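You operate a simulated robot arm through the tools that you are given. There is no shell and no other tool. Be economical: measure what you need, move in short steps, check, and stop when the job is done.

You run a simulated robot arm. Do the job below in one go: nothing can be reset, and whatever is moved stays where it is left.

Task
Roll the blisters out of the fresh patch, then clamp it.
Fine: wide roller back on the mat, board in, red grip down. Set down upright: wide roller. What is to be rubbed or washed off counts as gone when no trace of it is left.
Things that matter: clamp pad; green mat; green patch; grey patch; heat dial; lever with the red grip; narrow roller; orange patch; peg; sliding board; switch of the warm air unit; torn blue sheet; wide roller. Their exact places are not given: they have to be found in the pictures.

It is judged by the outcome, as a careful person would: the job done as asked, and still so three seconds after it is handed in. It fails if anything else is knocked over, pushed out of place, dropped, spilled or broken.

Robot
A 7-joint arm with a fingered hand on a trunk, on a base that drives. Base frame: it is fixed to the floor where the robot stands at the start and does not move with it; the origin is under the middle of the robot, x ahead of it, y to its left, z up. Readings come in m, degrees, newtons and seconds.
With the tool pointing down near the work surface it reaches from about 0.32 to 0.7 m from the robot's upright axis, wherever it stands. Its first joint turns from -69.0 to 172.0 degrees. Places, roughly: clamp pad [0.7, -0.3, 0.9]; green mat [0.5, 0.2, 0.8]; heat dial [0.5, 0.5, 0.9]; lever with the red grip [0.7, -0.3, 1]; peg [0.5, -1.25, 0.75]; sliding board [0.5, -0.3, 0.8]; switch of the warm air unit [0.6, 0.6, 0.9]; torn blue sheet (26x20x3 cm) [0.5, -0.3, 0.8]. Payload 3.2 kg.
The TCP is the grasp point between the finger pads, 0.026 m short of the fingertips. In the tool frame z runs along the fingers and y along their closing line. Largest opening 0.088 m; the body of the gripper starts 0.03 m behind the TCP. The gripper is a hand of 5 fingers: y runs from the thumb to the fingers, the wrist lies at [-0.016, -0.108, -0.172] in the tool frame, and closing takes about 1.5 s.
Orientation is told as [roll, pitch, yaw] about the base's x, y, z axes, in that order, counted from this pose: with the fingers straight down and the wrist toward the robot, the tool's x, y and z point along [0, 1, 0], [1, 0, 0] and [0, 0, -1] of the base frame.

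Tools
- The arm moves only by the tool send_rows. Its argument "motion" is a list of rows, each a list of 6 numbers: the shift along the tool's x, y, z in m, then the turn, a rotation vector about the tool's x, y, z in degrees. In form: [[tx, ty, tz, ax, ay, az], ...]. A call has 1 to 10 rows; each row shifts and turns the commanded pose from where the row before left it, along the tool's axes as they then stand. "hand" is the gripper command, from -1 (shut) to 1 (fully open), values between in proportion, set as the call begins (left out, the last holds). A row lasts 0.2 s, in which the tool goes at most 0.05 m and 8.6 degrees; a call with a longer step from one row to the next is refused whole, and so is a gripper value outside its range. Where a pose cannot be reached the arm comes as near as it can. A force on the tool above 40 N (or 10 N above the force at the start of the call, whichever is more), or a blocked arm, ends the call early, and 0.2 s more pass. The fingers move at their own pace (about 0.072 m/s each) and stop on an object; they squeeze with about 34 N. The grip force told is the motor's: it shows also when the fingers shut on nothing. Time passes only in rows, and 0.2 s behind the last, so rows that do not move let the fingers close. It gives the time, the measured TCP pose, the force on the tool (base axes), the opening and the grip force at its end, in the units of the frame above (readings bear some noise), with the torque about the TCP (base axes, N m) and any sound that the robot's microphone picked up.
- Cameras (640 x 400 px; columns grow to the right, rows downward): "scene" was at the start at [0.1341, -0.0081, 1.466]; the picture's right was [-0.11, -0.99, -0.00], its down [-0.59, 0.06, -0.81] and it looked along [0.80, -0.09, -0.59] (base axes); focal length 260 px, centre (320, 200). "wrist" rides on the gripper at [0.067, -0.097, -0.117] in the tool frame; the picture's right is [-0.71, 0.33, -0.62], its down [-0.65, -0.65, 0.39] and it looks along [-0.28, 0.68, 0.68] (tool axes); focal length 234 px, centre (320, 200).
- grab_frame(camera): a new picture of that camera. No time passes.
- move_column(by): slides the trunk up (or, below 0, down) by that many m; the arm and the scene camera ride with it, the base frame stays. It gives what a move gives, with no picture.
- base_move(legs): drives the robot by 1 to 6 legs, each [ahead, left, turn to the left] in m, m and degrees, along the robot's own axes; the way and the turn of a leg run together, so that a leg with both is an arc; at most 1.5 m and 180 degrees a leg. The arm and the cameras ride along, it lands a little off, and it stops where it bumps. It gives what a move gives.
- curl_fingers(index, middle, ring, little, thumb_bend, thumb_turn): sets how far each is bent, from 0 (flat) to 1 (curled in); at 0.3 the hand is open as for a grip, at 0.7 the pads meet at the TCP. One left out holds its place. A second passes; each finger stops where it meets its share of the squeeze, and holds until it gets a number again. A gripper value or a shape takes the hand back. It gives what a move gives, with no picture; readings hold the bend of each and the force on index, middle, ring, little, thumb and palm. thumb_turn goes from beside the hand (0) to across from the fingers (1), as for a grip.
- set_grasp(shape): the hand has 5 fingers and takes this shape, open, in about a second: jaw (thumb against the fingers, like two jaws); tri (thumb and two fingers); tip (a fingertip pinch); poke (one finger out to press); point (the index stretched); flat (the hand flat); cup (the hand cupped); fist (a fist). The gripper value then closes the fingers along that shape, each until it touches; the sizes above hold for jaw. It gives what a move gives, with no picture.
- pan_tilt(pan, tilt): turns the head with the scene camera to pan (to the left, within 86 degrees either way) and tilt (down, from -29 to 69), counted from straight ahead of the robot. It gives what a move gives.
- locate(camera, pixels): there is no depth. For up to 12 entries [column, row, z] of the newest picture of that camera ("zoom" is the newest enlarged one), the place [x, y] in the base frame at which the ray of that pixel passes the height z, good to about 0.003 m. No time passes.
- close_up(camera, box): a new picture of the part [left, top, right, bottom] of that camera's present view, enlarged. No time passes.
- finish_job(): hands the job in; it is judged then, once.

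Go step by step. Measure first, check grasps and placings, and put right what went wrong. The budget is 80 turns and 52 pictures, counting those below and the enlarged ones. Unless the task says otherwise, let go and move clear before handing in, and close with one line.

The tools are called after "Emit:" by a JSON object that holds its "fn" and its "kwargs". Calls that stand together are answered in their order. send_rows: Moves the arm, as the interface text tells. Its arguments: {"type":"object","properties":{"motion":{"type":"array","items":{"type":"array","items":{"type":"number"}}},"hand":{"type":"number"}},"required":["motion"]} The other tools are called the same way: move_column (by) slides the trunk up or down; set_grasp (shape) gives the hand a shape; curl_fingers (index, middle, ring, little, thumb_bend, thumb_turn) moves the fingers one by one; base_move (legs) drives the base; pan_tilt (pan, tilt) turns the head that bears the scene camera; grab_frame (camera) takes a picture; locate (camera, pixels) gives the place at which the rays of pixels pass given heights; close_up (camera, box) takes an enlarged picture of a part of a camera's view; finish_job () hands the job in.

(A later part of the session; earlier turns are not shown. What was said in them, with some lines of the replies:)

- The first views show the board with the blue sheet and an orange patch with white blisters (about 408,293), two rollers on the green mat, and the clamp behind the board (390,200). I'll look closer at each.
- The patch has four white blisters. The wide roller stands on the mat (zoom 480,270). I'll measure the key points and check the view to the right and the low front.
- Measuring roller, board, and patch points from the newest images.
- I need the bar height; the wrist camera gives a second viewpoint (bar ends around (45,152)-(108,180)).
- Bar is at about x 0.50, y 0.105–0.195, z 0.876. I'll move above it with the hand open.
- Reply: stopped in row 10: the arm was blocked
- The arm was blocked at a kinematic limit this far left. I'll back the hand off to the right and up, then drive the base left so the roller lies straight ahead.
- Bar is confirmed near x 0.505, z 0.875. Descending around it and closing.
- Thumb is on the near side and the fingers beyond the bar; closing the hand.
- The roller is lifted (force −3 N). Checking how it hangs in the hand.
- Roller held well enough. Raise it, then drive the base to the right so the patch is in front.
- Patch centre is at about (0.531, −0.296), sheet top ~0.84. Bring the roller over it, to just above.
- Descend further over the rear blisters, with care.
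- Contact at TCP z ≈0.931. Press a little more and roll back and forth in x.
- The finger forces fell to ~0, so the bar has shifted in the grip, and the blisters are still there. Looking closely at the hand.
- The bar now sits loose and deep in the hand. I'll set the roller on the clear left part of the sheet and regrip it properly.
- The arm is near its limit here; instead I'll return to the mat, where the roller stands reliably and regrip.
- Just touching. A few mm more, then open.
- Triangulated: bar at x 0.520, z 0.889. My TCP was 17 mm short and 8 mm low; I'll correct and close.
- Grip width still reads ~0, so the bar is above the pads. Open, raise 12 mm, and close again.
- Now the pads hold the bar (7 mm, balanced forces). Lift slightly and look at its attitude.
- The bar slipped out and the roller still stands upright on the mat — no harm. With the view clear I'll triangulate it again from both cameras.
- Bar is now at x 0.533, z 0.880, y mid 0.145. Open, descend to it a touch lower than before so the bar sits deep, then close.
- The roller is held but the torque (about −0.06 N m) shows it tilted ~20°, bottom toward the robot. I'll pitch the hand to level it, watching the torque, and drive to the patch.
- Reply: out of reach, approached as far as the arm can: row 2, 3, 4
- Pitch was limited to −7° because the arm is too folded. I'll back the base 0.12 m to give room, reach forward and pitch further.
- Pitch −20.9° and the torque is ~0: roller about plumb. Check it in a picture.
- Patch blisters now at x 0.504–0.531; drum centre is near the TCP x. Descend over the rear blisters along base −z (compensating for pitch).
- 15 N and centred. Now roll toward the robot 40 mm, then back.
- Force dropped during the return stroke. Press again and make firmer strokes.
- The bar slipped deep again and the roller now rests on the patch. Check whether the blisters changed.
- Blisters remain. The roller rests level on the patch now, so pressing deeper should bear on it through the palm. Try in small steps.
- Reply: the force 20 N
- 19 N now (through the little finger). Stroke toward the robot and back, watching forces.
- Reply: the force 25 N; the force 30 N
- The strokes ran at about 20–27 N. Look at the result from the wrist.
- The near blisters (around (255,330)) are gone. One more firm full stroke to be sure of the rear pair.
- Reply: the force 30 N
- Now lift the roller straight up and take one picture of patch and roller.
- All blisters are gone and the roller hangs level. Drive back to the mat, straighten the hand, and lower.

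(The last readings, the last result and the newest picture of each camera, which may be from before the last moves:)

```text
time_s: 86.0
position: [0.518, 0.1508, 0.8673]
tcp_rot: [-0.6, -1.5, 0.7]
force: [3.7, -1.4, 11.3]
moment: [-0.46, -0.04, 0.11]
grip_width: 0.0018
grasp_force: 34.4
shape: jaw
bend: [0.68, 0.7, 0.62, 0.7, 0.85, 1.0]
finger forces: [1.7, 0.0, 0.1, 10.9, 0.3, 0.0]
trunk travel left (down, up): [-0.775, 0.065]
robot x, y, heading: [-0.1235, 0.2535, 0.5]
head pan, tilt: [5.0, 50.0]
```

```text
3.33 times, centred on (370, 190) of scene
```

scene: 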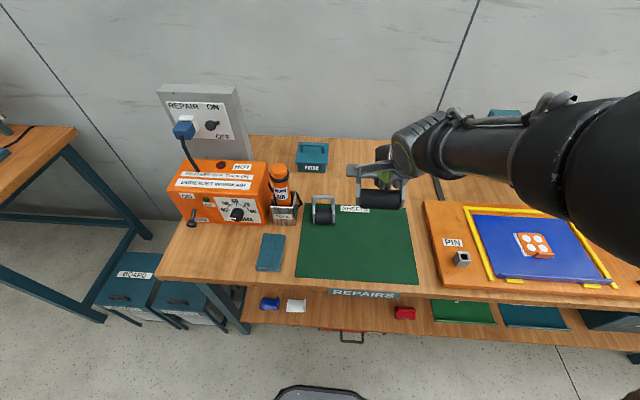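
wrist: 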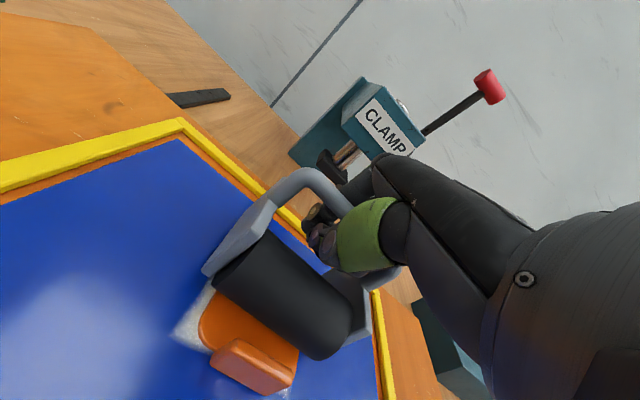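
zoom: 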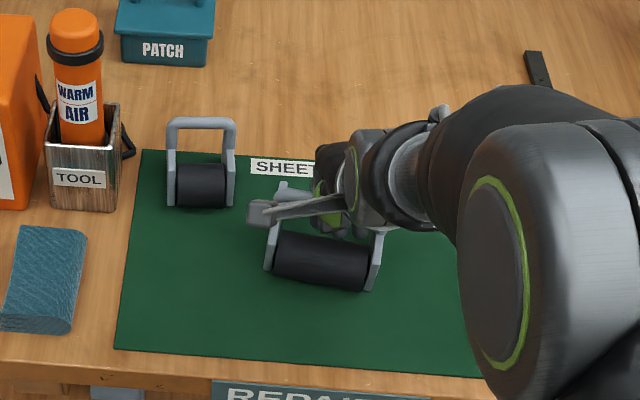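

The roller stands on the mat. Ease off 4 mm, open, and rise.

Emit:
{"fn": "send_rows", "kwargs": {"motion": [[0, 0, -0.002, 0, 0, 0], [0, 0, -0.002, 0, 0, 0]]}}

Emit:
{"fn": "send_rows", "kwargs": {"motion": [[0, 0, 0, 0, 0, 0], [0, 0, 0, 0, 0, 0], [0, 0, 0, 0, 0, 0], [0, 0, 0, 0, 0, 0], [0, 0, 0, 0, 0, 0], [0, 0, 0, 0, 0, 0], [0, 0, 0, 0, 0, 0], [0, 0, 0, 0, 0, 0]], "hand": 1}}

Emit:
{"fn": "send_rows", "kwargs": {"motion": [[0, 0.004, -0.01, 0, 0, 0], [0, 0.003, -0.015, 0, 0, 0], [0, 0.003, -0.02, 0, 0, 0], [0, 0, -0.03, 0, 0, 0], [0, 0, -0.04, 0, 0, 0], [0, 0, -0.04, 0, 0, 0], [0, 0, -0.04, 0, 0, 0]]}}

```text
time_s: 86.6
position: [0.5159, 0.1513, 0.8682]
tcp_rot: [-0.6, -0.7, 0.6]
force: [2.1, -1.1, 4.1]
moment: [-0.22, -0.03, 0.05]
grip_width: 0.0018
grasp_force: 33.8
shape: jaw
bend: [0.68, 0.7, 0.62, 0.7, 0.85, 1.0]
finger forces: [1.0, 0.0, 0.0, 5.1, 0.7, 0.1]
trunk travel left (down, up): [-0.775, 0.065]
robot x, y, heading: [-0.125, 0.2496, 0.4]
head pan, tilt: [5.0, 50.0]
```

```text
time_s: 88.4
position: [0.5193, 0.1515, 0.8745]
tcp_rot: [-0.6, -1.7, 0.6]
force: [8.9, 0.9, 22.6]
moment: [0.15, 0.02, -0.11]
grip_width: 0.0653
grasp_force: 0.2
shape: jaw
bend: [0.3, 0.3, 0.3, 0.3, 0.44, 0.98]
finger forces: [0.0, 0.1, 0.0, 0.0, 35.8, 0.0]
trunk travel left (down, up): [-0.775, 0.065]
robot x, y, heading: [-0.1272, 0.2515, 0.5]
head pan, tilt: [5.0, 50.0]
```

```text
time_s: 90.0
position: [0.519, 0.1527, 1.064]
tcp_rot: [-0.6, -0.9, 0.7]
force: [-1.0, -0.8, -0.4]
moment: [0.02, -0.03, -0.02]
grip_width: 0.0879
grasp_force: 0.1
shape: jaw
bend: [0.3, 0.3, 0.3, 0.3, 0.3, 0.97]
finger forces: [0.0, 0.0, 0.0, 0.1, 0.1, 0.0]
trunk travel left (down, up): [-0.775, 0.065]
robot x, y, heading: [-0.1257, 0.2526, 0.4]
head pan, tilt: [5.0, 50.0]
```

Released and clear. Next: drive over to the board, close the fist-like jaw, and bring the fingertips in front of the board's near edge (x≈0.395).

Emit:
{"fn": "base_move", "kwargs": {"legs": [[0, -0.45, -0.5], [0.05, 0, 0]]}}

Emit:
{"fn": "send_rows", "kwargs": {"motion": [[0, -0.04, -0.02, 0, 0, 0], [0, -0.045, 0, 0, 0, 0], [0, -0.045, 0, 0, 0, 0], [0, -0.045, 0, 0, 0, 0], [0, -0.045, 0, 0, 0, 0], [0, -0.015, 0, 0, 0, 0], [0, 0, 0, 0, 0, 0]], "hand": -1}}

```text
time_s: 93.2
position: [0.5682, -0.2994, 1.0638]
tcp_rot: [-0.6, -1.0, 0.0]
force: [0.2, 0.1, -0.2]
moment: [0.02, 0.01, -0.02]
grip_width: 0.0882
grasp_force: 0.1
shape: jaw
bend: [0.3, 0.3, 0.3, 0.3, 0.3, 0.97]
finger forces: [0.0, 0.0, 0.1, 0.0, 0.0, 0.0]
trunk travel left (down, up): [-0.775, 0.065]
robot x, y, heading: [-0.0773, -0.194, -0.3]
head pan, tilt: [5.0, 50.0]
```

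```text
time_s: 94.8
position: [0.4048, -0.2952, 1.0621]
tcp_rot: [0.5, 5.5, 1.2]
force: [0.1, -0.2, -0.6]
moment: [0.0, 0.0, 0.0]
grip_width: 0.0
grasp_force: 33.4
shape: jaw
bend: [0.7, 0.7, 0.3, 0.7, 0.84, 1.0]
finger forces: [0.0, 0.0, 0.0, 0.1, 0.0, 0.0]
out of reach, approached as far as the arm can: row 3, 4, 5
trunk travel left (down, up): [-0.775, 0.065]
robot x, y, heading: [-0.0746, -0.1928, -0.1]
head pan, tilt: [5.0, 50.0]
```

Arm is too folded here; back the base off 0.13 m, then lower the hand in front of the board edge.

Emit:
{"fn": "base_move", "kwargs": {"legs": [[-0.13, 0, 0]]}}

Emit:
{"fn": "send_rows", "kwargs": {"motion": [[0, 0.02, 0, -1, 0, 0], [0, 0.02, 0, 0, 0, 0], [0, 0, 0.04, 0, 0, 0], [0, 0, 0.04, 0, 0, 0], [0, 0, 0.04, 0, 0, 0], [0, 0, 0, 0, 0, 0]]}}

```text
time_s: 96.1
position: [0.2727, -0.2944, 1.0623]
tcp_rot: [0.6, 5.6, 1.3]
force: [1.1, -0.2, 0.5]
moment: [-0.02, 0.0, -0.02]
grip_width: 0.0
grasp_force: 34.2
shape: jaw
bend: [0.7, 0.7, 0.3, 0.7, 0.84, 1.0]
finger forces: [0.0, 0.0, 0.0, 0.0, 0.0, 0.0]
trunk travel left (down, up): [-0.775, 0.065]
robot x, y, heading: [-0.2082, -0.1927, -0.4]
head pan, tilt: [5.0, 50.0]
```

```text
time_s: 97.5
position: [0.3033, -0.2953, 0.9405]
tcp_rot: [0.5, 4.4, 1.3]
force: [-0.5, 0.5, 0.0]
moment: [-0.01, 0.0, -0.01]
grip_width: 0.0
grasp_force: 34.5
shape: jaw
bend: [0.7, 0.7, 0.3, 0.7, 0.84, 1.0]
finger forces: [0.1, 0.1, 0.0, 0.0, 0.1, 0.0]
trunk travel left (down, up): [-0.775, 0.065]
robot x, y, heading: [-0.2092, -0.1919, -0.3]
head pan, tilt: [5.0, 50.0]
```

The ring finger is still open; curl it in, then look.

Emit:
{"fn": "curl_fingers", "kwargs": {"ring": 0.7}}

Emit:
{"fn": "pan_tilt", "kwargs": {"pan": 0, "tilt": 40}}

Emit:
{"fn": "grab_frame", "kwargs": {"camera": "scene"}}

```text
time_s: 98.5
position: [0.3026, -0.2952, 0.9407]
tcp_rot: [0.5, 4.5, 1.3]
force: [-0.8, 0.4, -0.1]
moment: [-0.02, 0.0, 0.02]
grip_width: 0.0
grasp_force: 0.1
shape: fingers
bend: [0.7, 0.7, 0.7, 0.7, 0.84, 1.0]
finger forces: [0.1, 0.0, 0.0, 0.0, 0.1, 0.0]
trunk travel left (down, up): [-0.775, 0.065]
robot x, y, heading: [-0.2057, -0.1904, -0.2]
head pan, tilt: [5.0, 50.0]
```

```text
time_s: 99.2
position: [0.3031, -0.2957, 0.9409]
tcp_rot: [0.6, 4.6, 1.3]
force: [-0.2, -0.2, -0.6]
moment: [-0.01, 0.0, -0.01]
grip_width: 0.0002
grasp_force: 0.1
shape: fingers
bend: [0.7, 0.7, 0.7, 0.7, 0.84, 1.0]
finger forces: [0.0, 0.0, 0.1, 0.0, 0.0, 0.1]
trunk travel left (down, up): [-0.775, 0.065]
robot x, y, heading: [-0.2043, -0.1906, -0.5]
head pan, tilt: [0.0, 40.0]
```

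```text
2 pictures are left
```

scene: 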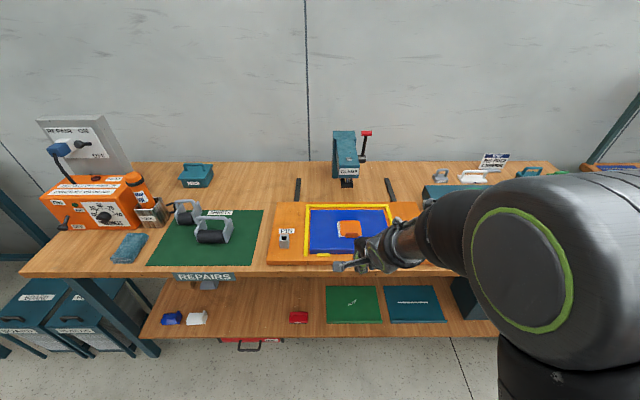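

Roller stands upright on the mat at (212,228). Locate the board edge, clamp and red grip from this viewpoint.

Emit:
{"fn": "locate", "kwargs": {"camera": "scene", "pixels": [[366, 133, 0.95], [366, 133, 1.0], [366, 133, 1.05], [366, 133, 1.1], [362, 154, 0.9], [362, 154, 0.95], [347, 183, 0.88], [266, 262, 0.82], [266, 267, 0.799], [430, 209, 0.82], [276, 203, 0.82], [350, 229, 0.85]]}}

```text
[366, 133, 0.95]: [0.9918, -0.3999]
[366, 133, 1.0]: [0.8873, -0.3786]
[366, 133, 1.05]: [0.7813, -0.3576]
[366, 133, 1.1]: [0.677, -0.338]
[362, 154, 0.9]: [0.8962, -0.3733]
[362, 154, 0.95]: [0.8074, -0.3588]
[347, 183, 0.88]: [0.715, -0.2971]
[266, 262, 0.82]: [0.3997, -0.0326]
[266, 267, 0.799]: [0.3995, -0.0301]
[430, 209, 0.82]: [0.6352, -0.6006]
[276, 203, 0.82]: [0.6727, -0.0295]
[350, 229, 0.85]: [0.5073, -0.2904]
```

Board front edge at x≈0.40, centre y≈−0.31; grip at about (0.74, −0.35, 1.07). Lower the closed fingertips in front of the edge and start pushing.

Emit:
{"fn": "send_rows", "kwargs": {"motion": [[-0.005, 0, 0.02, -4.5, 0, 0], [-0.005, 0, 0.03, 0, 0, 0], [0, 0, 0.03, 0, 0, 0], [0, 0, 0.02, 0, 0, 0], [0, 0, 0.008, 0, 0, 0], [0, 0, 0, 0, 0, 0]]}}

Emit:
{"fn": "send_rows", "kwargs": {"motion": [[0, 0.02, 0, 0, 0, 0], [0, 0.02, 0, 0, 0, 0], [0, 0.015, 0, 0, 0, 0], [0, 0.01, 0, 0, 0, 0], [0, 0.01, 0, 0, 0, 0]]}}

```text
time_s: 100.6
position: [0.3013, -0.3035, 0.8322]
tcp_rot: [0.5, 0.0, 1.2]
force: [-0.3, 0.3, 0.5]
moment: [0.01, 0.02, 0.01]
grip_width: 0.0
grasp_force: 0.1
shape: fingers
bend: [0.7, 0.7, 0.7, 0.7, 0.84, 1.0]
finger forces: [0.0, 0.1, 0.0, 0.1, 0.0, 0.0]
trunk travel left (down, up): [-0.775, 0.065]
robot x, y, heading: [-0.2034, -0.1937, -0.4]
head pan, tilt: [0.0, 40.0]
```

```text
time_s: 101.8
position: [0.3751, -0.3009, 0.8314]
tcp_rot: [0.4, 0.0, 1.3]
force: [-0.9, -0.5, 0.9]
moment: [0.04, -0.01, -0.05]
grip_width: 0.0001
grasp_force: 0.5
shape: fingers
bend: [0.7, 0.7, 0.7, 0.7, 0.84, 1.0]
finger forces: [0.0, 0.1, 0.9, 0.1, 0.0, 0.0]
trunk travel left (down, up): [-0.775, 0.065]
robot x, y, heading: [-0.2034, -0.1912, -0.2]
head pan, tilt: [0.0, 40.0]
```

Contact begins at TCP x 0.375. Push on.

Emit:
{"fn": "send_rows", "kwargs": {"motion": [[0, 0.01, 0, 0, 0, 0], [0, 0.01, 0, 0, 0, 0], [0, 0.01, 0, 0, 0, 0], [0, 0.01, 0, 0, 0, 0], [0, 0.01, 0, 0, 0, 0]]}}

Emit:
{"fn": "send_rows", "kwargs": {"motion": [[0, 0.01, 0, 0, 0, 0], [0, 0.01, 0, 0, 0, 0], [0, 0.01, 0, 0, 0, 0], [0, 0.01, 0, 0, 0, 0], [0, 0.01, 0, 0, 0, 0]]}}

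```text
time_s: 103.0
position: [0.4263, -0.3006, 0.8331]
tcp_rot: [0.5, -0.2, 1.3]
force: [-2.3, -0.9, 1.7]
moment: [-0.03, 0.02, -0.13]
grip_width: 0.0
grasp_force: 1.9
shape: fingers
bend: [0.7, 0.7, 0.7, 0.7, 0.84, 1.0]
finger forces: [0.1, 0.0, 3.0, 0.0, 0.0, 0.1]
trunk travel left (down, up): [-0.775, 0.065]
robot x, y, heading: [-0.2056, -0.1925, -0.5]
head pan, tilt: [0.0, 40.0]
```

```text
time_s: 104.2
position: [0.4774, -0.2986, 0.8319]
tcp_rot: [0.5, -0.1, 1.2]
force: [-2.5, -1.6, 1.6]
moment: [-0.02, -0.02, -0.1]
grip_width: 0.0
grasp_force: 1.0
shape: fingers
bend: [0.7, 0.7, 0.7, 0.7, 0.84, 1.0]
finger forces: [0.0, 0.0, 2.4, 0.0, 0.1, 0.1]
trunk travel left (down, up): [-0.775, 0.065]
robot x, y, heading: [-0.2078, -0.1937, -0.3]
head pan, tilt: [0.0, 40.0]
```

The board slides easily (2.5 N). Arm is nearing reach limit, so advance the base a little as part of the push, then feel for the stop.

Emit:
{"fn": "base_move", "kwargs": {"legs": [[0.06, 0, 0]]}}

Emit:
{"fn": "send_rows", "kwargs": {"motion": [[0, 0.008, 0, 0, 0, 0], [0, 0.008, 0, 0, 0, 0], [0, 0.008, 0, 0, 0, 0]]}}

Emit:
{"fn": "send_rows", "kwargs": {"motion": [[0, 0.006, 0, 0, 0, 0], [0, 0.006, 0, 0, 0, 0], [0, 0.006, 0, 0, 0, 0], [0, 0.006, 0, 0, 0, 0]]}}

```text
time_s: 105.2
position: [0.5368, -0.2982, 0.8305]
tcp_rot: [0.6, 0.0, 1.3]
force: [-1.0, 0.1, -0.7]
moment: [-0.01, 0.01, 0.0]
grip_width: 0.0
grasp_force: 0.1
shape: fingers
bend: [0.7, 0.7, 0.7, 0.7, 0.84, 1.0]
finger forces: [0.0, 0.0, 0.1, 0.0, 0.1, 0.0]
trunk travel left (down, up): [-0.775, 0.065]
robot x, y, heading: [-0.1467, -0.1895, -0.4]
head pan, tilt: [0.0, 40.0]
```

```text
time_s: 106.0
position: [0.5541, -0.2967, 0.8325]
tcp_rot: [0.5, 0.0, 1.2]
force: [-24.1, 0.4, 5.3]
moment: [-0.07, 0.01, -0.48]
grip_width: 0.0001
grasp_force: 11.6
shape: fingers
bend: [0.7, 0.7, 0.71, 0.7, 0.84, 1.0]
finger forces: [0.1, 13.1, 10.5, 0.0, 0.0, 0.0]
trunk travel left (down, up): [-0.775, 0.065]
robot x, y, heading: [-0.1455, -0.1929, -0.4]
head pan, tilt: [0.0, 40.0]
```

```text
time_s: 107.0
position: [0.5594, -0.2977, 0.8398]
tcp_rot: [0.4, -0.6, 1.3]
force: [-24.1, 2.5, 12.3]
moment: [-0.21, 0.12, -0.21]
grip_width: 0.0001
grasp_force: 12.0
shape: fingers
bend: [0.7, 0.7, 0.71, 0.7, 0.84, 1.0]
finger forces: [0.0, 13.9, 9.4, 0.1, 0.0, 0.0]
out of reach, approached as far as the arm can: row 1, 2, 3, 4
trunk travel left (down, up): [-0.775, 0.065]
robot x, y, heading: [-0.1518, -0.1958, -0.2]
head pan, tilt: [0.0, 40.0]
```

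The board hit its stop at TCP x≈0.555 (24 N), i.e. moved in ~0.18 m, putting the patch under the pad. Retreat and raise the hand, then bring the base forward for the lever.

Emit:
{"fn": "send_rows", "kwargs": {"motion": [[0, -0.03, 0, 0, 0, 0], [0, -0.03, -0.01, 0, 0, 0], [0, -0.02, -0.04, 0, 0, 0], [0, 0, -0.05, 0, 0, 0], [0, 0, -0.05, 0, 0, 0], [0, 0, -0.05, 0, 0, 0], [0, 0, -0.05, 0, 0, 0], [0, 0, -0.04, 0, 0, 0]]}}

Emit:
{"fn": "send_rows", "kwargs": {"motion": [[-0.02, 0, -0.03, 0, 0, 0], [-0.02, 0, -0.03, 0, 0, 0], [-0.02, 0, 0, 0, 0, 0], [0, 0, 0, 0, 0, 0], [0, 0, 0, 0, 0, 0], [0, 0, 0, 0, 0, 0], [0, 0, 0, 0, 0, 0], [0, 0, 0, 0, 0, 0]], "hand": 1}}

Emit:
{"fn": "base_move", "kwargs": {"legs": [[0.18, 0, 0.3]]}}

```text
time_s: 108.8
position: [0.4821, -0.3009, 1.1241]
tcp_rot: [0.6, 0.0, 1.3]
force: [0.2, -0.1, 0.7]
moment: [0.01, 0.01, 0.02]
grip_width: 0.0003
grasp_force: 0.0
shape: fingers
bend: [0.7, 0.7, 0.7, 0.7, 0.84, 1.0]
finger forces: [0.0, 0.1, 0.0, 0.0, 0.0, 0.0]
trunk travel left (down, up): [-0.775, 0.065]
robot x, y, heading: [-0.1454, -0.1904, -0.4]
head pan, tilt: [0.0, 40.0]
```

```text
time_s: 110.6
position: [0.4843, -0.3627, 1.1829]
tcp_rot: [0.4, 0.0, 1.3]
force: [-0.2, 0.0, 0.2]
moment: [0.0, 0.03, 0.0]
grip_width: 0.088
grasp_force: 0.0
shape: jaw
bend: [0.3, 0.3, 0.3, 0.3, 0.3, 0.97]
finger forces: [0.0, 0.0, 0.0, 0.1, 0.0, 0.0]
trunk travel left (down, up): [-0.775, 0.065]
robot x, y, heading: [-0.1484, -0.1945, -0.4]
head pan, tilt: [0.0, 40.0]
```

```text
time_s: 112.1
position: [0.6653, -0.3615, 1.1829]
tcp_rot: [0.5, -0.1, 1.5]
force: [-0.3, 1.2, 0.4]
moment: [0.03, 0.01, 0.01]
grip_width: 0.0875
grasp_force: 0.0
shape: jaw
bend: [0.3, 0.3, 0.3, 0.3, 0.3, 0.97]
finger forces: [0.1, 0.0, 0.1, 0.0, 0.1, 0.0]
trunk travel left (down, up): [-0.775, 0.065]
robot x, y, heading: [0.0294, -0.1907, 0.2]
head pan, tilt: [0.0, 40.0]
```

In position to look: one wrist picture should show grip, pad, and board.

Emit:
{"fn": "grab_frame", "kwargs": {"camera": "wrist"}}

```text
1 pictures are left
```

wrist: 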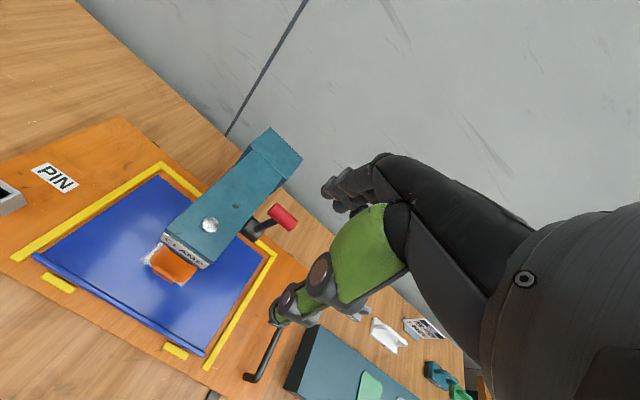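

Board is in with the patch under the clamp, and the red grip is at (284,217), as predicted. Confirm its place.

Emit:
{"fn": "locate", "kwargs": {"camera": "wrist", "pixels": [[284, 217, 1.07], [284, 217, 1.08], [272, 210, 1.075], [297, 223, 1.075], [249, 231, 0.99], [168, 240, 0.98], [206, 267, 0.98], [302, 160, 1.03]]}}

```text
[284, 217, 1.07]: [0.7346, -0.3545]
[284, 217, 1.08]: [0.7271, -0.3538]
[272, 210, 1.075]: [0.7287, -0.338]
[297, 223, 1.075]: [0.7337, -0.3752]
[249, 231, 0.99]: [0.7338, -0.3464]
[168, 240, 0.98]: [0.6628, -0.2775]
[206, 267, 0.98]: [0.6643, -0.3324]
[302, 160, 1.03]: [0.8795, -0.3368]
```

Grip at (0.732, −0.355, 1.073), pivot at (0.734, −0.346, 0.99), clamp arm top ~0.98. Pinch the grip from above and try a small pull toward the robot.

Emit:
{"fn": "send_rows", "kwargs": {"motion": [[0, 0.035, 0, 0, 0, 0], [0, 0.032, 0, 0, 0, 0], [0, 0, 0.035, 0, 0, 0], [0, 0, 0.035, 0, 0, 0], [0, 0, 0.02, 0, 0, 0], [0, 0, 0.013, 0, 0, 0]]}}

Emit:
{"fn": "send_rows", "kwargs": {"motion": [[0, 0, 0, 0, 0, 0], [0, 0, 0, 0, 0, 0], [0, 0, 0, 0, 0, 0], [0, 0, 0, 0, 0, 0], [0, 0, 0, 0, 0, 0], [0, 0, 0, 0, 0, 0], [0, 0, 0, 0, 0, 0], [0, 0, 0, 0, 0, 0]], "hand": -1}}

Emit:
{"fn": "send_rows", "kwargs": {"motion": [[0, -0.008, 0, 0, 0, 0], [0, -0.008, 0, 0, 0, 0]]}}

```text
time_s: 113.5
position: [0.7261, -0.3577, 1.0756]
tcp_rot: [0.6, 0.0, 1.5]
force: [-0.1, -1.0, -0.5]
moment: [-0.02, 0.0, 0.01]
grip_width: 0.0879
grasp_force: 0.0
shape: jaw
bend: [0.3, 0.3, 0.3, 0.3, 0.3, 0.97]
finger forces: [0.1, 0.0, 0.1, 0.1, 0.0, 0.0]
out of reach, approached as far as the arm can: row 2
trunk travel left (down, up): [-0.775, 0.065]
robot x, y, heading: [0.0328, -0.1956, -0.0]
head pan, tilt: [0.0, 40.0]
```

```text
time_s: 115.3
position: [0.7243, -0.3569, 1.0743]
tcp_rot: [0.4, 0.1, 1.6]
force: [-3.5, 0.8, -9.5]
moment: [0.07, -0.32, 0.05]
grip_width: 0.0086
grasp_force: 34.6
shape: jaw
bend: [0.59, 0.71, 0.7, 0.69, 0.77, 1.0]
finger forces: [17.5, 7.8, 0.1, 0.1, 34.3, 0.0]
trunk travel left (down, up): [-0.775, 0.065]
robot x, y, heading: [0.0325, -0.1951, -0.0]
head pan, tilt: [0.0, 40.0]
```

```text
time_s: 115.9
position: [0.714, -0.3581, 1.072]
tcp_rot: [0.7, 0.3, 1.6]
force: [9.2, 2.5, -11.1]
moment: [0.16, -0.69, 0.05]
grip_width: 0.0094
grasp_force: 33.6
shape: jaw
bend: [0.57, 0.71, 0.7, 0.69, 0.78, 1.0]
finger forces: [23.7, 9.2, 0.0, 0.0, 32.1, 0.0]
trunk travel left (down, up): [-0.775, 0.065]
robot x, y, heading: [0.0348, -0.1907, 0.1]
head pan, tilt: [0.0, 40.0]
```

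It moves toward the robot with modest resistance. Continue along the arc.

Emit:
{"fn": "send_rows", "kwargs": {"motion": [[0, -0.009, 0.002, 0, 0, 0], [0, -0.009, 0.004, 0, 0, 0]]}}

Emit:
{"fn": "send_rows", "kwargs": {"motion": [[0, -0.009, 0.005, 0, 0, 0], [0, -0.009, 0.007, 0, 0, 0]]}}

Emit:
{"fn": "send_rows", "kwargs": {"motion": [[0, -0.008, 0.009, 0, 0, 0], [0, -0.007, 0.01, 0, 0, 0]]}}

```text
time_s: 116.5
position: [0.697, -0.3574, 1.0664]
tcp_rot: [0.5, 0.3, 1.6]
force: [16.4, 3.4, -12.7]
moment: [0.24, -1.04, 0.06]
grip_width: 0.0109
grasp_force: 34.3
shape: jaw
bend: [0.55, 0.71, 0.7, 0.69, 0.78, 1.0]
finger forces: [30.2, 11.4, 0.0, 0.0, 32.2, 0.0]
trunk travel left (down, up): [-0.775, 0.065]
robot x, y, heading: [0.0324, -0.1918, -0.1]
head pan, tilt: [0.0, 40.0]
```

```text
time_s: 117.1
position: [0.6785, -0.3577, 1.058]
tcp_rot: [0.5, -0.1, 1.5]
force: [17.2, 5.3, -2.4]
moment: [0.41, -1.39, 0.08]
grip_width: 0.0125
grasp_force: 34.2
shape: jaw
bend: [0.52, 0.66, 0.7, 0.69, 0.78, 1.0]
finger forces: [38.0, 13.0, 0.1, 0.0, 31.8, 0.0]
trunk travel left (down, up): [-0.775, 0.065]
robot x, y, heading: [0.0336, -0.1918, -0.2]
head pan, tilt: [0.0, 40.0]
```

```text
time_s: 117.7
position: [0.6577, -0.356, 1.0373]
tcp_rot: [0.3, 0.6, 1.7]
force: [6.0, 9.4, -3.7]
moment: [0.29, -0.38, 0.31]
grip_width: 0.0109
grasp_force: 33.5
shape: jaw
bend: [0.55, 0.66, 0.7, 0.69, 0.79, 1.0]
finger forces: [24.4, 13.4, 0.1, 0.1, 29.8, 0.0]
trunk travel left (down, up): [-0.775, 0.065]
robot x, y, heading: [0.034, -0.1914, -0.1]
head pan, tilt: [0.0, 40.0]
```

Emit:
{"fn": "send_rows", "kwargs": {"motion": [[0.002, -0.005, 0.011, 0, 0, 0], [0.002, -0.003, 0.012, 0, 0, 0]]}}

Emit:
{"fn": "send_rows", "kwargs": {"motion": [[0, -0.001, 0.011, 0, 0, 0], [0, 0, 0.011, 0, 0, 0]]}}

```text
time_s: 118.3
position: [0.6479, -0.3546, 1.0177]
tcp_rot: [0.5, -0.2, 1.5]
force: [0.3, 5.3, 6.7]
moment: [0.26, -0.6, 0.33]
grip_width: 0.0092
grasp_force: 33.9
shape: jaw
bend: [0.57, 0.71, 0.7, 0.69, 0.79, 1.0]
finger forces: [27.8, 11.6, 0.0, 0.1, 33.8, 0.1]
trunk travel left (down, up): [-0.775, 0.065]
robot x, y, heading: [0.0335, -0.192, 0.2]
head pan, tilt: [0.0, 40.0]
```

```text
time_s: 118.9
position: [0.6422, -0.352, 0.9969]
tcp_rot: [0.4, -0.1, 1.6]
force: [-15.2, 5.5, 8.7]
moment: [0.18, -0.54, 0.35]
grip_width: 0.0074
grasp_force: 34.4
shape: jaw
bend: [0.61, 0.71, 0.7, 0.69, 0.78, 1.0]
finger forces: [30.3, 14.9, 0.1, 0.0, 39.6, 0.0]
trunk travel left (down, up): [-0.775, 0.065]
robot x, y, heading: [0.0345, -0.1908, -0.1]
head pan, tilt: [0.0, 40.0]
```

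Emit:
{"fn": "send_rows", "kwargs": {"motion": [[0, -0.003, 0.009, 0, 0, 0], [0, 0, 0.009, 0, 0, 0]]}}

Emit:
{"fn": "send_rows", "kwargs": {"motion": [[0, 0.002, 0.008, 0, 0, 0], [0, 0.002, 0.008, 0, 0, 0]]}}

```text
time_s: 119.5
position: [0.6401, -0.3525, 0.9808]
tcp_rot: [0.4, -0.4, 1.6]
force: [-16.8, 6.5, 8.3]
moment: [0.12, -0.75, 0.32]
grip_width: 0.0065
grasp_force: 34.2
shape: jaw
bend: [0.62, 0.71, 0.7, 0.69, 0.78, 1.0]
finger forces: [34.0, 17.3, 0.0, 0.0, 41.9, 0.0]
trunk travel left (down, up): [-0.775, 0.065]
robot x, y, heading: [0.0352, -0.1933, -0.0]
head pan, tilt: [0.0, 40.0]
```

```text
time_s: 120.1
position: [0.6412, -0.3519, 0.9669]
tcp_rot: [0.4, -0.5, 1.6]
force: [-31.0, 4.2, 14.9]
moment: [0.13, -0.87, 0.23]
grip_width: 0.0055
grasp_force: 34.4
shape: jaw
bend: [0.72, 0.71, 0.7, 0.69, 0.6, 1.0]
finger forces: [39.4, 27.8, 0.1, 0.0, 46.1, 0.0]
trunk travel left (down, up): [-0.775, 0.065]
robot x, y, heading: [0.034, -0.1945, -0.0]
head pan, tilt: [0.0, 40.0]
```

Forces suggest the fingers are against the clamp front. Open, rise, close, and then press down from above to feel where the grip stands.

Emit:
{"fn": "send_rows", "kwargs": {"motion": [[0, -0.003, 0, 0, 0, 0], [0, 0, 0, 0, 0, 0], [0, 0, 0, 0, 0, 0], [0, 0, 0, 0, 0, 0], [0, 0, 0, 0, 0, 0], [0, 0, 0, 0, 0, 0], [0, 0, -0.02, 0, 0, 0], [0, 0, -0.04, 0, 0, 0], [0, 0, -0.04, 0, 0, 0], [0, 0, 0, 0, 0, 0]], "hand": 1}}

Emit:
{"fn": "close_up", "kwargs": {"camera": "wrist", "box": [120, 120, 400, 340]}}

```text
time_s: 122.3
position: [0.6481, -0.3556, 1.0623]
tcp_rot: [0.5, 0.0, 1.5]
force: [0.1, -0.3, -1.3]
moment: [0.05, 0.02, 0.02]
grip_width: 0.088
grasp_force: 0.0
shape: jaw
bend: [0.3, 0.3, 0.3, 0.3, 0.3, 0.97]
finger forces: [0.0, 0.0, 0.0, 0.1, 0.0, 0.0]
trunk travel left (down, up): [-0.775, 0.065]
robot x, y, heading: [0.0353, -0.1941, 0.1]
head pan, tilt: [0.0, 40.0]
```

```text
1.82 times, centred on (260, 230) of wrist
```

zoom: 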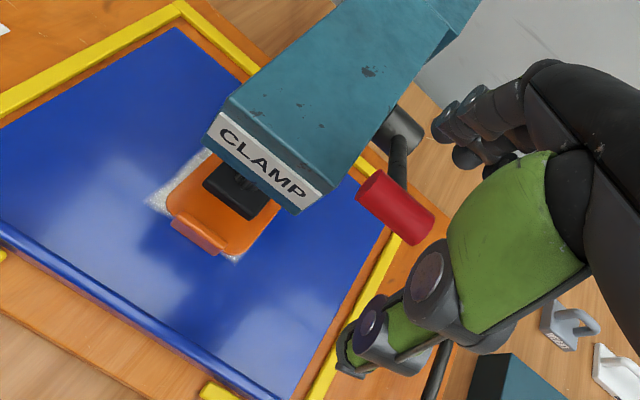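

The pad now sits on the patch and the red grip points forward and down. Estimate the grip's height.

Emit:
{"fn": "locate", "kwargs": {"camera": "zoom", "pixels": [[395, 207, 0.94], [395, 207, 0.96], [395, 207, 0.98], [395, 207, 1.0], [402, 130, 0.99]]}}

```text
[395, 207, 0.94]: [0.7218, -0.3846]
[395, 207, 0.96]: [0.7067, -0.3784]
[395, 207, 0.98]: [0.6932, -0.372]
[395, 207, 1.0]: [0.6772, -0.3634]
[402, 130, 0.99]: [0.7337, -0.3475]
```

Grip seems at z≈1.02 — possibly not at its stop. Press down on it from above with closed fingers and feel.

Emit:
{"fn": "send_rows", "kwargs": {"motion": [[0, 0, -0.03, 0, 0, 0], [0, 0, -0.03, 0, 0, 0], [-0.003, 0.007, 0, 0, 0, 0], [0, 0, 0, 0, 0, 0], [0, 0, 0, 0, 0, 0], [0, 0, 0, 0, 0, 0], [0, 0, 0, 0, 0, 0], [0, 0, 0, 0, 0, 0], [0, 0, 0, 0, 0, 0], [0, 0, 0, 0, 0, 0]], "hand": -1}}

Emit:
{"fn": "send_rows", "kwargs": {"motion": [[0, 0, 0.03, 0, 0, 0], [0, 0, 0.015, 0, 0, 0], [0, 0, 0.006, 0, 0, 0], [0, 0, 0.005, 0, 0, 0]]}}

Emit:
{"fn": "send_rows", "kwargs": {"motion": [[0, 0, 0.005, 0, 0, 0], [0, 0, 0.005, 0, 0, 0]]}}

Emit:
{"fn": "send_rows", "kwargs": {"motion": [[0, 0, 0.005, 0, 0, 0], [0, 0, 0.005, 0, 0, 0]]}}

```text
time_s: 124.5
position: [0.6553, -0.36, 1.1209]
tcp_rot: [0.5, 0.0, 1.5]
force: [-0.5, -0.2, -0.1]
moment: [0.0, -0.02, -0.01]
grip_width: 0.0
grasp_force: 33.9
shape: jaw
bend: [0.7, 0.7, 0.3, 0.7, 0.84, 1.0]
finger forces: [0.0, 0.0, 0.0, 0.1, 0.0, 0.0]
trunk travel left (down, up): [-0.775, 0.065]
robot x, y, heading: [0.0331, -0.194, -0.1]
head pan, tilt: [0.0, 40.0]
```

```text
time_s: 125.5
position: [0.6544, -0.3568, 1.0646]
tcp_rot: [0.5, -0.1, 1.7]
force: [-0.3, 0.0, -1.4]
moment: [0.01, -0.01, -0.01]
grip_width: 0.0
grasp_force: 34.2
shape: jaw
bend: [0.7, 0.7, 0.3, 0.7, 0.84, 1.0]
finger forces: [0.0, 0.0, 0.0, 0.0, 0.1, 0.0]
trunk travel left (down, up): [-0.775, 0.065]
robot x, y, heading: [0.0363, -0.1946, 0.2]
head pan, tilt: [0.0, 40.0]
```

```text
time_s: 126.1
position: [0.6535, -0.3572, 1.0561]
tcp_rot: [0.5, -0.1, 1.6]
force: [-0.1, -0.5, -0.5]
moment: [-0.01, 0.02, -0.01]
grip_width: 0.0001
grasp_force: 34.6
shape: jaw
bend: [0.7, 0.7, 0.3, 0.7, 0.84, 1.0]
finger forces: [0.0, 0.0, 0.1, 0.1, 0.0, 0.0]
trunk travel left (down, up): [-0.775, 0.065]
robot x, y, heading: [0.0332, -0.1963, -0.1]
head pan, tilt: [0.0, 40.0]
```

```text
time_s: 126.7
position: [0.6544, -0.3588, 1.0446]
tcp_rot: [0.4, 0.0, 1.6]
force: [-0.1, 0.2, 1.0]
moment: [-0.02, 0.0, -0.01]
grip_width: 0.0
grasp_force: 34.3
shape: jaw
bend: [0.7, 0.7, 0.3, 0.7, 0.84, 1.0]
finger forces: [0.1, 0.0, 0.0, 0.0, 0.0, 0.0]
trunk travel left (down, up): [-0.775, 0.065]
robot x, y, heading: [0.0345, -0.1909, 0.0]
head pan, tilt: [0.0, 40.0]
```

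Emit:
{"fn": "send_rows", "kwargs": {"motion": [[0, 0, 0.005, 0, 0, 0], [0, 0, 0.005, 0, 0, 0]]}}

Emit:
{"fn": "send_rows", "kwargs": {"motion": [[0, 0, 0.005, 0, 0, 0], [0, 0, 0.004, 0, 0, 0]]}}

Emit:
{"fn": "send_rows", "kwargs": {"motion": [[0, 0, 0.004, 0, 0, 0], [0, 0, 0.004, 0, 0, 0]]}}

Emit:
{"fn": "send_rows", "kwargs": {"motion": [[0, 0, 0.004, 0, 0, 0], [0, 0, 0.004, 0, 0, 0]]}}

```text
time_s: 127.3
position: [0.6543, -0.3578, 1.0352]
tcp_rot: [0.6, -0.1, 1.6]
force: [-0.2, 0.6, 0.2]
moment: [-0.03, 0.01, -0.04]
grip_width: 0.0
grasp_force: 34.1
shape: jaw
bend: [0.7, 0.7, 0.3, 0.7, 0.84, 1.0]
finger forces: [0.0, 0.0, 0.0, 0.0, 0.0, 0.1]
trunk travel left (down, up): [-0.775, 0.065]
robot x, y, heading: [0.0319, -0.1969, -0.1]
head pan, tilt: [0.0, 40.0]
```

```text
time_s: 127.9
position: [0.6526, -0.3576, 1.026]
tcp_rot: [0.4, 0.1, 1.5]
force: [0.1, 0.2, 0.0]
moment: [0.01, -0.01, 0.0]
grip_width: 0.0
grasp_force: 33.9
shape: jaw
bend: [0.7, 0.7, 0.3, 0.7, 0.84, 1.0]
finger forces: [0.0, 0.1, 0.1, 0.1, 0.1, 0.0]
trunk travel left (down, up): [-0.775, 0.065]
robot x, y, heading: [0.0314, -0.191, -0.3]
head pan, tilt: [0.0, 40.0]
```

```text
time_s: 128.5
position: [0.6526, -0.3584, 1.0189]
tcp_rot: [0.5, 0.0, 1.6]
force: [1.2, -0.1, 0.5]
moment: [-0.01, -0.02, 0.0]
grip_width: 0.0
grasp_force: 34.2
shape: jaw
bend: [0.7, 0.7, 0.3, 0.7, 0.84, 1.0]
finger forces: [0.0, 0.0, 0.0, 0.1, 0.0, 0.0]
trunk travel left (down, up): [-0.775, 0.065]
robot x, y, heading: [0.0319, -0.1969, 0.1]
head pan, tilt: [0.0, 40.0]
```

```text
time_s: 129.1
position: [0.6554, -0.3578, 1.0093]
tcp_rot: [0.5, 0.0, 1.6]
force: [0.0, 0.2, 0.1]
moment: [-0.01, 0.01, -0.01]
grip_width: 0.0002
grasp_force: 34.1
shape: jaw
bend: [0.7, 0.7, 0.3, 0.7, 0.84, 1.0]
finger forces: [0.0, 0.0, 0.1, 0.0, 0.0, 0.0]
trunk travel left (down, up): [-0.775, 0.065]
robot x, y, heading: [0.0341, -0.1931, 0.0]
head pan, tilt: [0.0, 40.0]
```

No resistance yet, so the lever probably drops freely. Shift the hand 18 mm away from the clamp body and continue pressing until a stop is felt.

Emit:
{"fn": "send_rows", "kwargs": {"motion": [[-0.009, 0, 0, 0, 0, 0], [-0.009, 0, 0, 0, 0, 0], [0, 0, 0.005, 0, 0, 0], [0, 0, 0.005, 0, 0, 0]]}}

Emit:
{"fn": "send_rows", "kwargs": {"motion": [[0, 0, 0.005, 0, 0, 0], [0, 0, 0.005, 0, 0, 0], [0, 0, 0.005, 0, 0, 0]]}}

Emit:
{"fn": "send_rows", "kwargs": {"motion": [[0, 0, 0.005, 0, 0, 0], [0, 0, 0.005, 0, 0, 0], [0, 0, 0.005, 0, 0, 0]]}}

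```text
time_s: 130.1
position: [0.655, -0.3755, 0.9981]
tcp_rot: [0.5, 0.1, 1.6]
force: [-0.4, 0.5, -0.3]
moment: [0.02, 0.01, -0.04]
grip_width: 0.0
grasp_force: 33.6
shape: jaw
bend: [0.7, 0.7, 0.3, 0.7, 0.84, 1.0]
finger forces: [0.0, 0.0, 0.1, 0.0, 0.1, 0.0]
trunk travel left (down, up): [-0.775, 0.065]
robot x, y, heading: [0.0318, -0.1935, 0.2]
head pan, tilt: [0.0, 40.0]
```

```text
time_s: 130.9
position: [0.6539, -0.3748, 0.9835]
tcp_rot: [0.7, -0.1, 1.4]
force: [0.4, -0.9, 0.7]
moment: [0.0, 0.0, 0.01]
grip_width: 0.0
grasp_force: 33.9
shape: jaw
bend: [0.7, 0.7, 0.3, 0.7, 0.84, 1.0]
finger forces: [0.0, 0.0, 0.0, 0.1, 0.0, 0.0]
trunk travel left (down, up): [-0.775, 0.065]
robot x, y, heading: [0.0324, -0.1936, 0.0]
head pan, tilt: [0.0, 40.0]
```

```text
time_s: 131.7
position: [0.6533, -0.3776, 0.9681]
tcp_rot: [0.6, -0.2, 1.5]
force: [1.5, -6.1, 4.6]
moment: [0.05, 0.06, 0.03]
grip_width: 0.0
grasp_force: 33.7
shape: jaw
bend: [0.7, 0.7, 0.3, 0.7, 0.84, 1.0]
finger forces: [0.0, 0.1, 0.0, 0.0, 7.1, 0.0]
trunk travel left (down, up): [-0.775, 0.065]
robot x, y, heading: [0.0335, -0.193, -0.0]
head pan, tilt: [0.0, 40.0]
```

Contact at TCP z 0.968 — the thumb touched the grip's end, so the grip is well down. Lift slightly, shift onto the grip, and press firmly to its stop.

Emit:
{"fn": "send_rows", "kwargs": {"motion": [[0, 0, -0.02, 0, 0, 0], [0, 0, -0.015, 0, 0, 0], [0.008, 0, 0, 0, 0, 0], [0.008, 0, 0, 0, 0, 0], [0, 0, 0.01, 0, 0, 0], [0, 0, 0.01, 0, 0, 0]]}}

Emit:
{"fn": "send_rows", "kwargs": {"motion": [[0, 0, 0.005, 0, 0, 0], [0, 0, 0.005, 0, 0, 0]]}}

Emit:
{"fn": "send_rows", "kwargs": {"motion": [[0, 0, 0.004, 0, 0, 0], [0, 0, 0.004, 0, 0, 0]]}}

Emit:
{"fn": "send_rows", "kwargs": {"motion": [[0, 0, 0.004, 0, 0, 0], [0, 0, 0.004, 0, 0, 0]]}}

```text
time_s: 133.1
position: [0.6523, -0.3678, 0.991]
tcp_rot: [0.6, -0.9, 1.2]
force: [0.1, -25.7, 21.0]
moment: [-0.26, 0.07, 0.09]
grip_width: 0.0
grasp_force: 34.2
shape: jaw
bend: [0.71, 0.7, 0.3, 0.7, 0.85, 1.0]
finger forces: [28.9, 0.0, 0.0, 0.0, 0.1, 0.0]
trunk travel left (down, up): [-0.775, 0.065]
robot x, y, heading: [0.0372, -0.1926, -0.2]
head pan, tilt: [0.0, 40.0]
```

```text
time_s: 133.6
position: [0.6577, -0.3696, 0.987]
tcp_rot: [0.0, -1.1, 0.8]
force: [-2.7, -15.3, 7.5]
moment: [-0.22, 0.09, 0.06]
grip_width: 0.0
grasp_force: 34.1
shape: jaw
bend: [0.71, 0.7, 0.3, 0.7, 0.85, 1.0]
finger forces: [0.0, 0.0, 0.1, 0.0, 0.0, 0.0]
trunk travel left (down, up): [-0.775, 0.065]
robot x, y, heading: [0.0324, -0.1913, -0.1]
head pan, tilt: [0.0, 40.0]
stopped in row 2: the force on the tool passed its limit (the readings are from after the stop); the commanded pose is now the measured one
```

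```text
time_s: 134.2
position: [0.6568, -0.3709, 0.9806]
tcp_rot: [0.6, -1.2, 0.9]
force: [4.3, -19.8, 9.7]
moment: [-0.14, -0.01, -0.06]
grip_width: 0.0
grasp_force: 33.9
shape: jaw
bend: [0.71, 0.7, 0.3, 0.7, 0.85, 1.0]
finger forces: [0.1, 0.0, 0.0, 0.0, 0.0, 0.0]
trunk travel left (down, up): [-0.775, 0.065]
robot x, y, heading: [0.0304, -0.1943, -0.1]
head pan, tilt: [0.0, 40.0]
```

```text
time_s: 134.8
position: [0.6579, -0.3695, 0.9777]
tcp_rot: [0.4, -1.9, 0.8]
force: [4.6, -22.6, 26.1]
moment: [0.01, 0.16, 0.1]
grip_width: 0.0001
grasp_force: 34.2
shape: jaw
bend: [0.71, 0.7, 0.3, 0.7, 0.86, 1.0]
finger forces: [38.8, 0.0, 0.0, 0.1, 22.0, 0.0]
trunk travel left (down, up): [-0.775, 0.065]
robot x, y, heading: [0.0362, -0.1959, 0.0]
head pan, tilt: [0.0, 40.0]
```

Firm stop felt (26 N), though partly sideways. Withdraw sideways and up, then do one clean press from straight above the grip.

Emit:
{"fn": "send_rows", "kwargs": {"motion": [[-0.015, 0, -0.002, 0, 0, 0], [-0.02, 0, 0, 0, 0, 0], [-0.015, 0, -0.01, 0, 0, 0], [0, 0, -0.04, 0, 0, 0], [0, 0, -0.04, 0, 0, 0], [0.03, -0.01, 0, 0, 0, 0], [0.03, -0.005, 0, 1.5, 0, 0], [0, 0, 0, 0, 0, 0]]}}

Emit:
{"fn": "send_rows", "kwargs": {"motion": [[0, 0, 0.03, 0, 0, 0], [0, 0, 0.02, 0, 0, 0], [0, 0, 0.01, 0, 0, 0]]}}

Emit:
{"fn": "send_rows", "kwargs": {"motion": [[0, 0, 0.006, 0, 0, 0], [0, 0, 0.006, 0, 0, 0], [0, 0, 0.006, 0, 0, 0]]}}

Emit:
{"fn": "send_rows", "kwargs": {"motion": [[0, 0, 0.005, 0, 0, 0], [0, 0, 0.005, 0, 0, 0], [0, 0, 0.005, 0, 0, 0]]}}

```text
time_s: 136.6
position: [0.6407, -0.3549, 1.0624]
tcp_rot: [0.3, 0.5, 1.2]
force: [0.3, 0.3, -0.6]
moment: [0.03, 0.01, 0.02]
grip_width: 0.0003
grasp_force: 33.7
shape: jaw
bend: [0.71, 0.7, 0.3, 0.7, 0.86, 1.0]
finger forces: [0.1, 0.0, 0.0, 0.0, 0.0, 0.0]
trunk travel left (down, up): [-0.775, 0.065]
robot x, y, heading: [0.0349, -0.1928, 0.0]
head pan, tilt: [0.0, 40.0]
```

```text
time_s: 137.3
position: [0.6394, -0.3546, 1.0032]
tcp_rot: [0.3, 0.3, 1.1]
force: [0.3, -0.5, 2.4]
moment: [-0.02, -0.02, 0.0]
grip_width: 0.0001
grasp_force: 33.9
shape: jaw
bend: [0.71, 0.7, 0.3, 0.7, 0.86, 1.0]
finger forces: [0.1, 0.1, 0.0, 0.0, 0.0, 0.0]
trunk travel left (down, up): [-0.775, 0.065]
robot x, y, heading: [0.0349, -0.1929, 0.1]
head pan, tilt: [0.0, 40.0]
```

```text
time_s: 138.2
position: [0.6428, -0.3534, 1.0004]
tcp_rot: [0.2, -1.5, 1.1]
force: [-10.3, -0.9, 19.4]
moment: [-0.01, 0.25, 0.0]
grip_width: 0.0001
grasp_force: 33.8
shape: jaw
bend: [0.71, 0.7, 0.3, 0.7, 0.84, 1.0]
finger forces: [0.0, 0.0, 0.0, 0.0, 0.0, 0.0]
trunk travel left (down, up): [-0.775, 0.065]
robot x, y, heading: [0.0353, -0.1934, 0.0]
head pan, tilt: [0.0, 40.0]
stopped in row 3: the force on the tool passed its limit (the readings are from after the stop); the commanded pose is now the measured one
```

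```text
time_s: 138.7
position: [0.6424, -0.3542, 1.0002]
tcp_rot: [0.3, -2.4, 1.0]
force: [-17.4, 1.5, 22.6]
moment: [0.06, 0.52, 0.04]
grip_width: 0.0
grasp_force: 34.3
shape: jaw
bend: [0.71, 0.7, 0.3, 0.7, 0.82, 1.0]
finger forces: [0.0, 0.0, 0.1, 0.0, 70.1, 0.1]
trunk travel left (down, up): [-0.775, 0.065]
robot x, y, heading: [0.037, -0.1952, -0.2]
head pan, tilt: [0.0, 40.0]
stopped in row 2: the force on the tool passed its limit (the readings are from after the stop); the commanded pose is now the measured one
```

The grip takes over 40 N from above without moving, so it is down at its stop. Withdraw straight up and back.

Emit:
{"fn": "send_rows", "kwargs": {"motion": [[0, -0.003, -0.01, 0, 0, 0], [0, 0, -0.03, 0, 0, 0], [0, 0, -0.04, 0, 0, 0], [0, 0, -0.04, 0, 0, 0], [0, 0, -0.04, 0, 0, 0], [0, -0.03, 0, 0, 0, 0], [0, -0.03, 0, 0, 0, 0], [0, 0, 0, 0, 0, 0]]}}

```text
time_s: 140.5
position: [0.5837, -0.3573, 1.1467]
tcp_rot: [0.4, -1.0, 1.1]
force: [-0.3, 0.0, -0.7]
moment: [0.0, 0.04, -0.02]
grip_width: 0.0
grasp_force: 33.7
shape: jaw
bend: [0.71, 0.7, 0.3, 0.7, 0.86, 1.0]
finger forces: [0.0, 0.0, 0.0, 0.1, 0.0, 0.0]
out of reach, approached as far as the arm can: row 7
trunk travel left (down, up): [-0.775, 0.065]
robot x, y, heading: [0.0339, -0.195, -0.2]
head pan, tilt: [0.0, 40.0]
```

The hand is clear and free of load. Blisters are gone, the roller stands on the mat, the board is in and the clamp is down, so I'm handing in.

Emit:
{"fn": "finish_job", "kwargs": {}}

```text
The job is handed in.
```

I rolled the blisters out of the patch, stood the wide roller back on the mat, pushed the board in to its stop and brought the red grip down. My last picture showed the pad on the patch. I had no pictures left after the final press, so I judged the grip by feel: it took over 40 N from above without moving.
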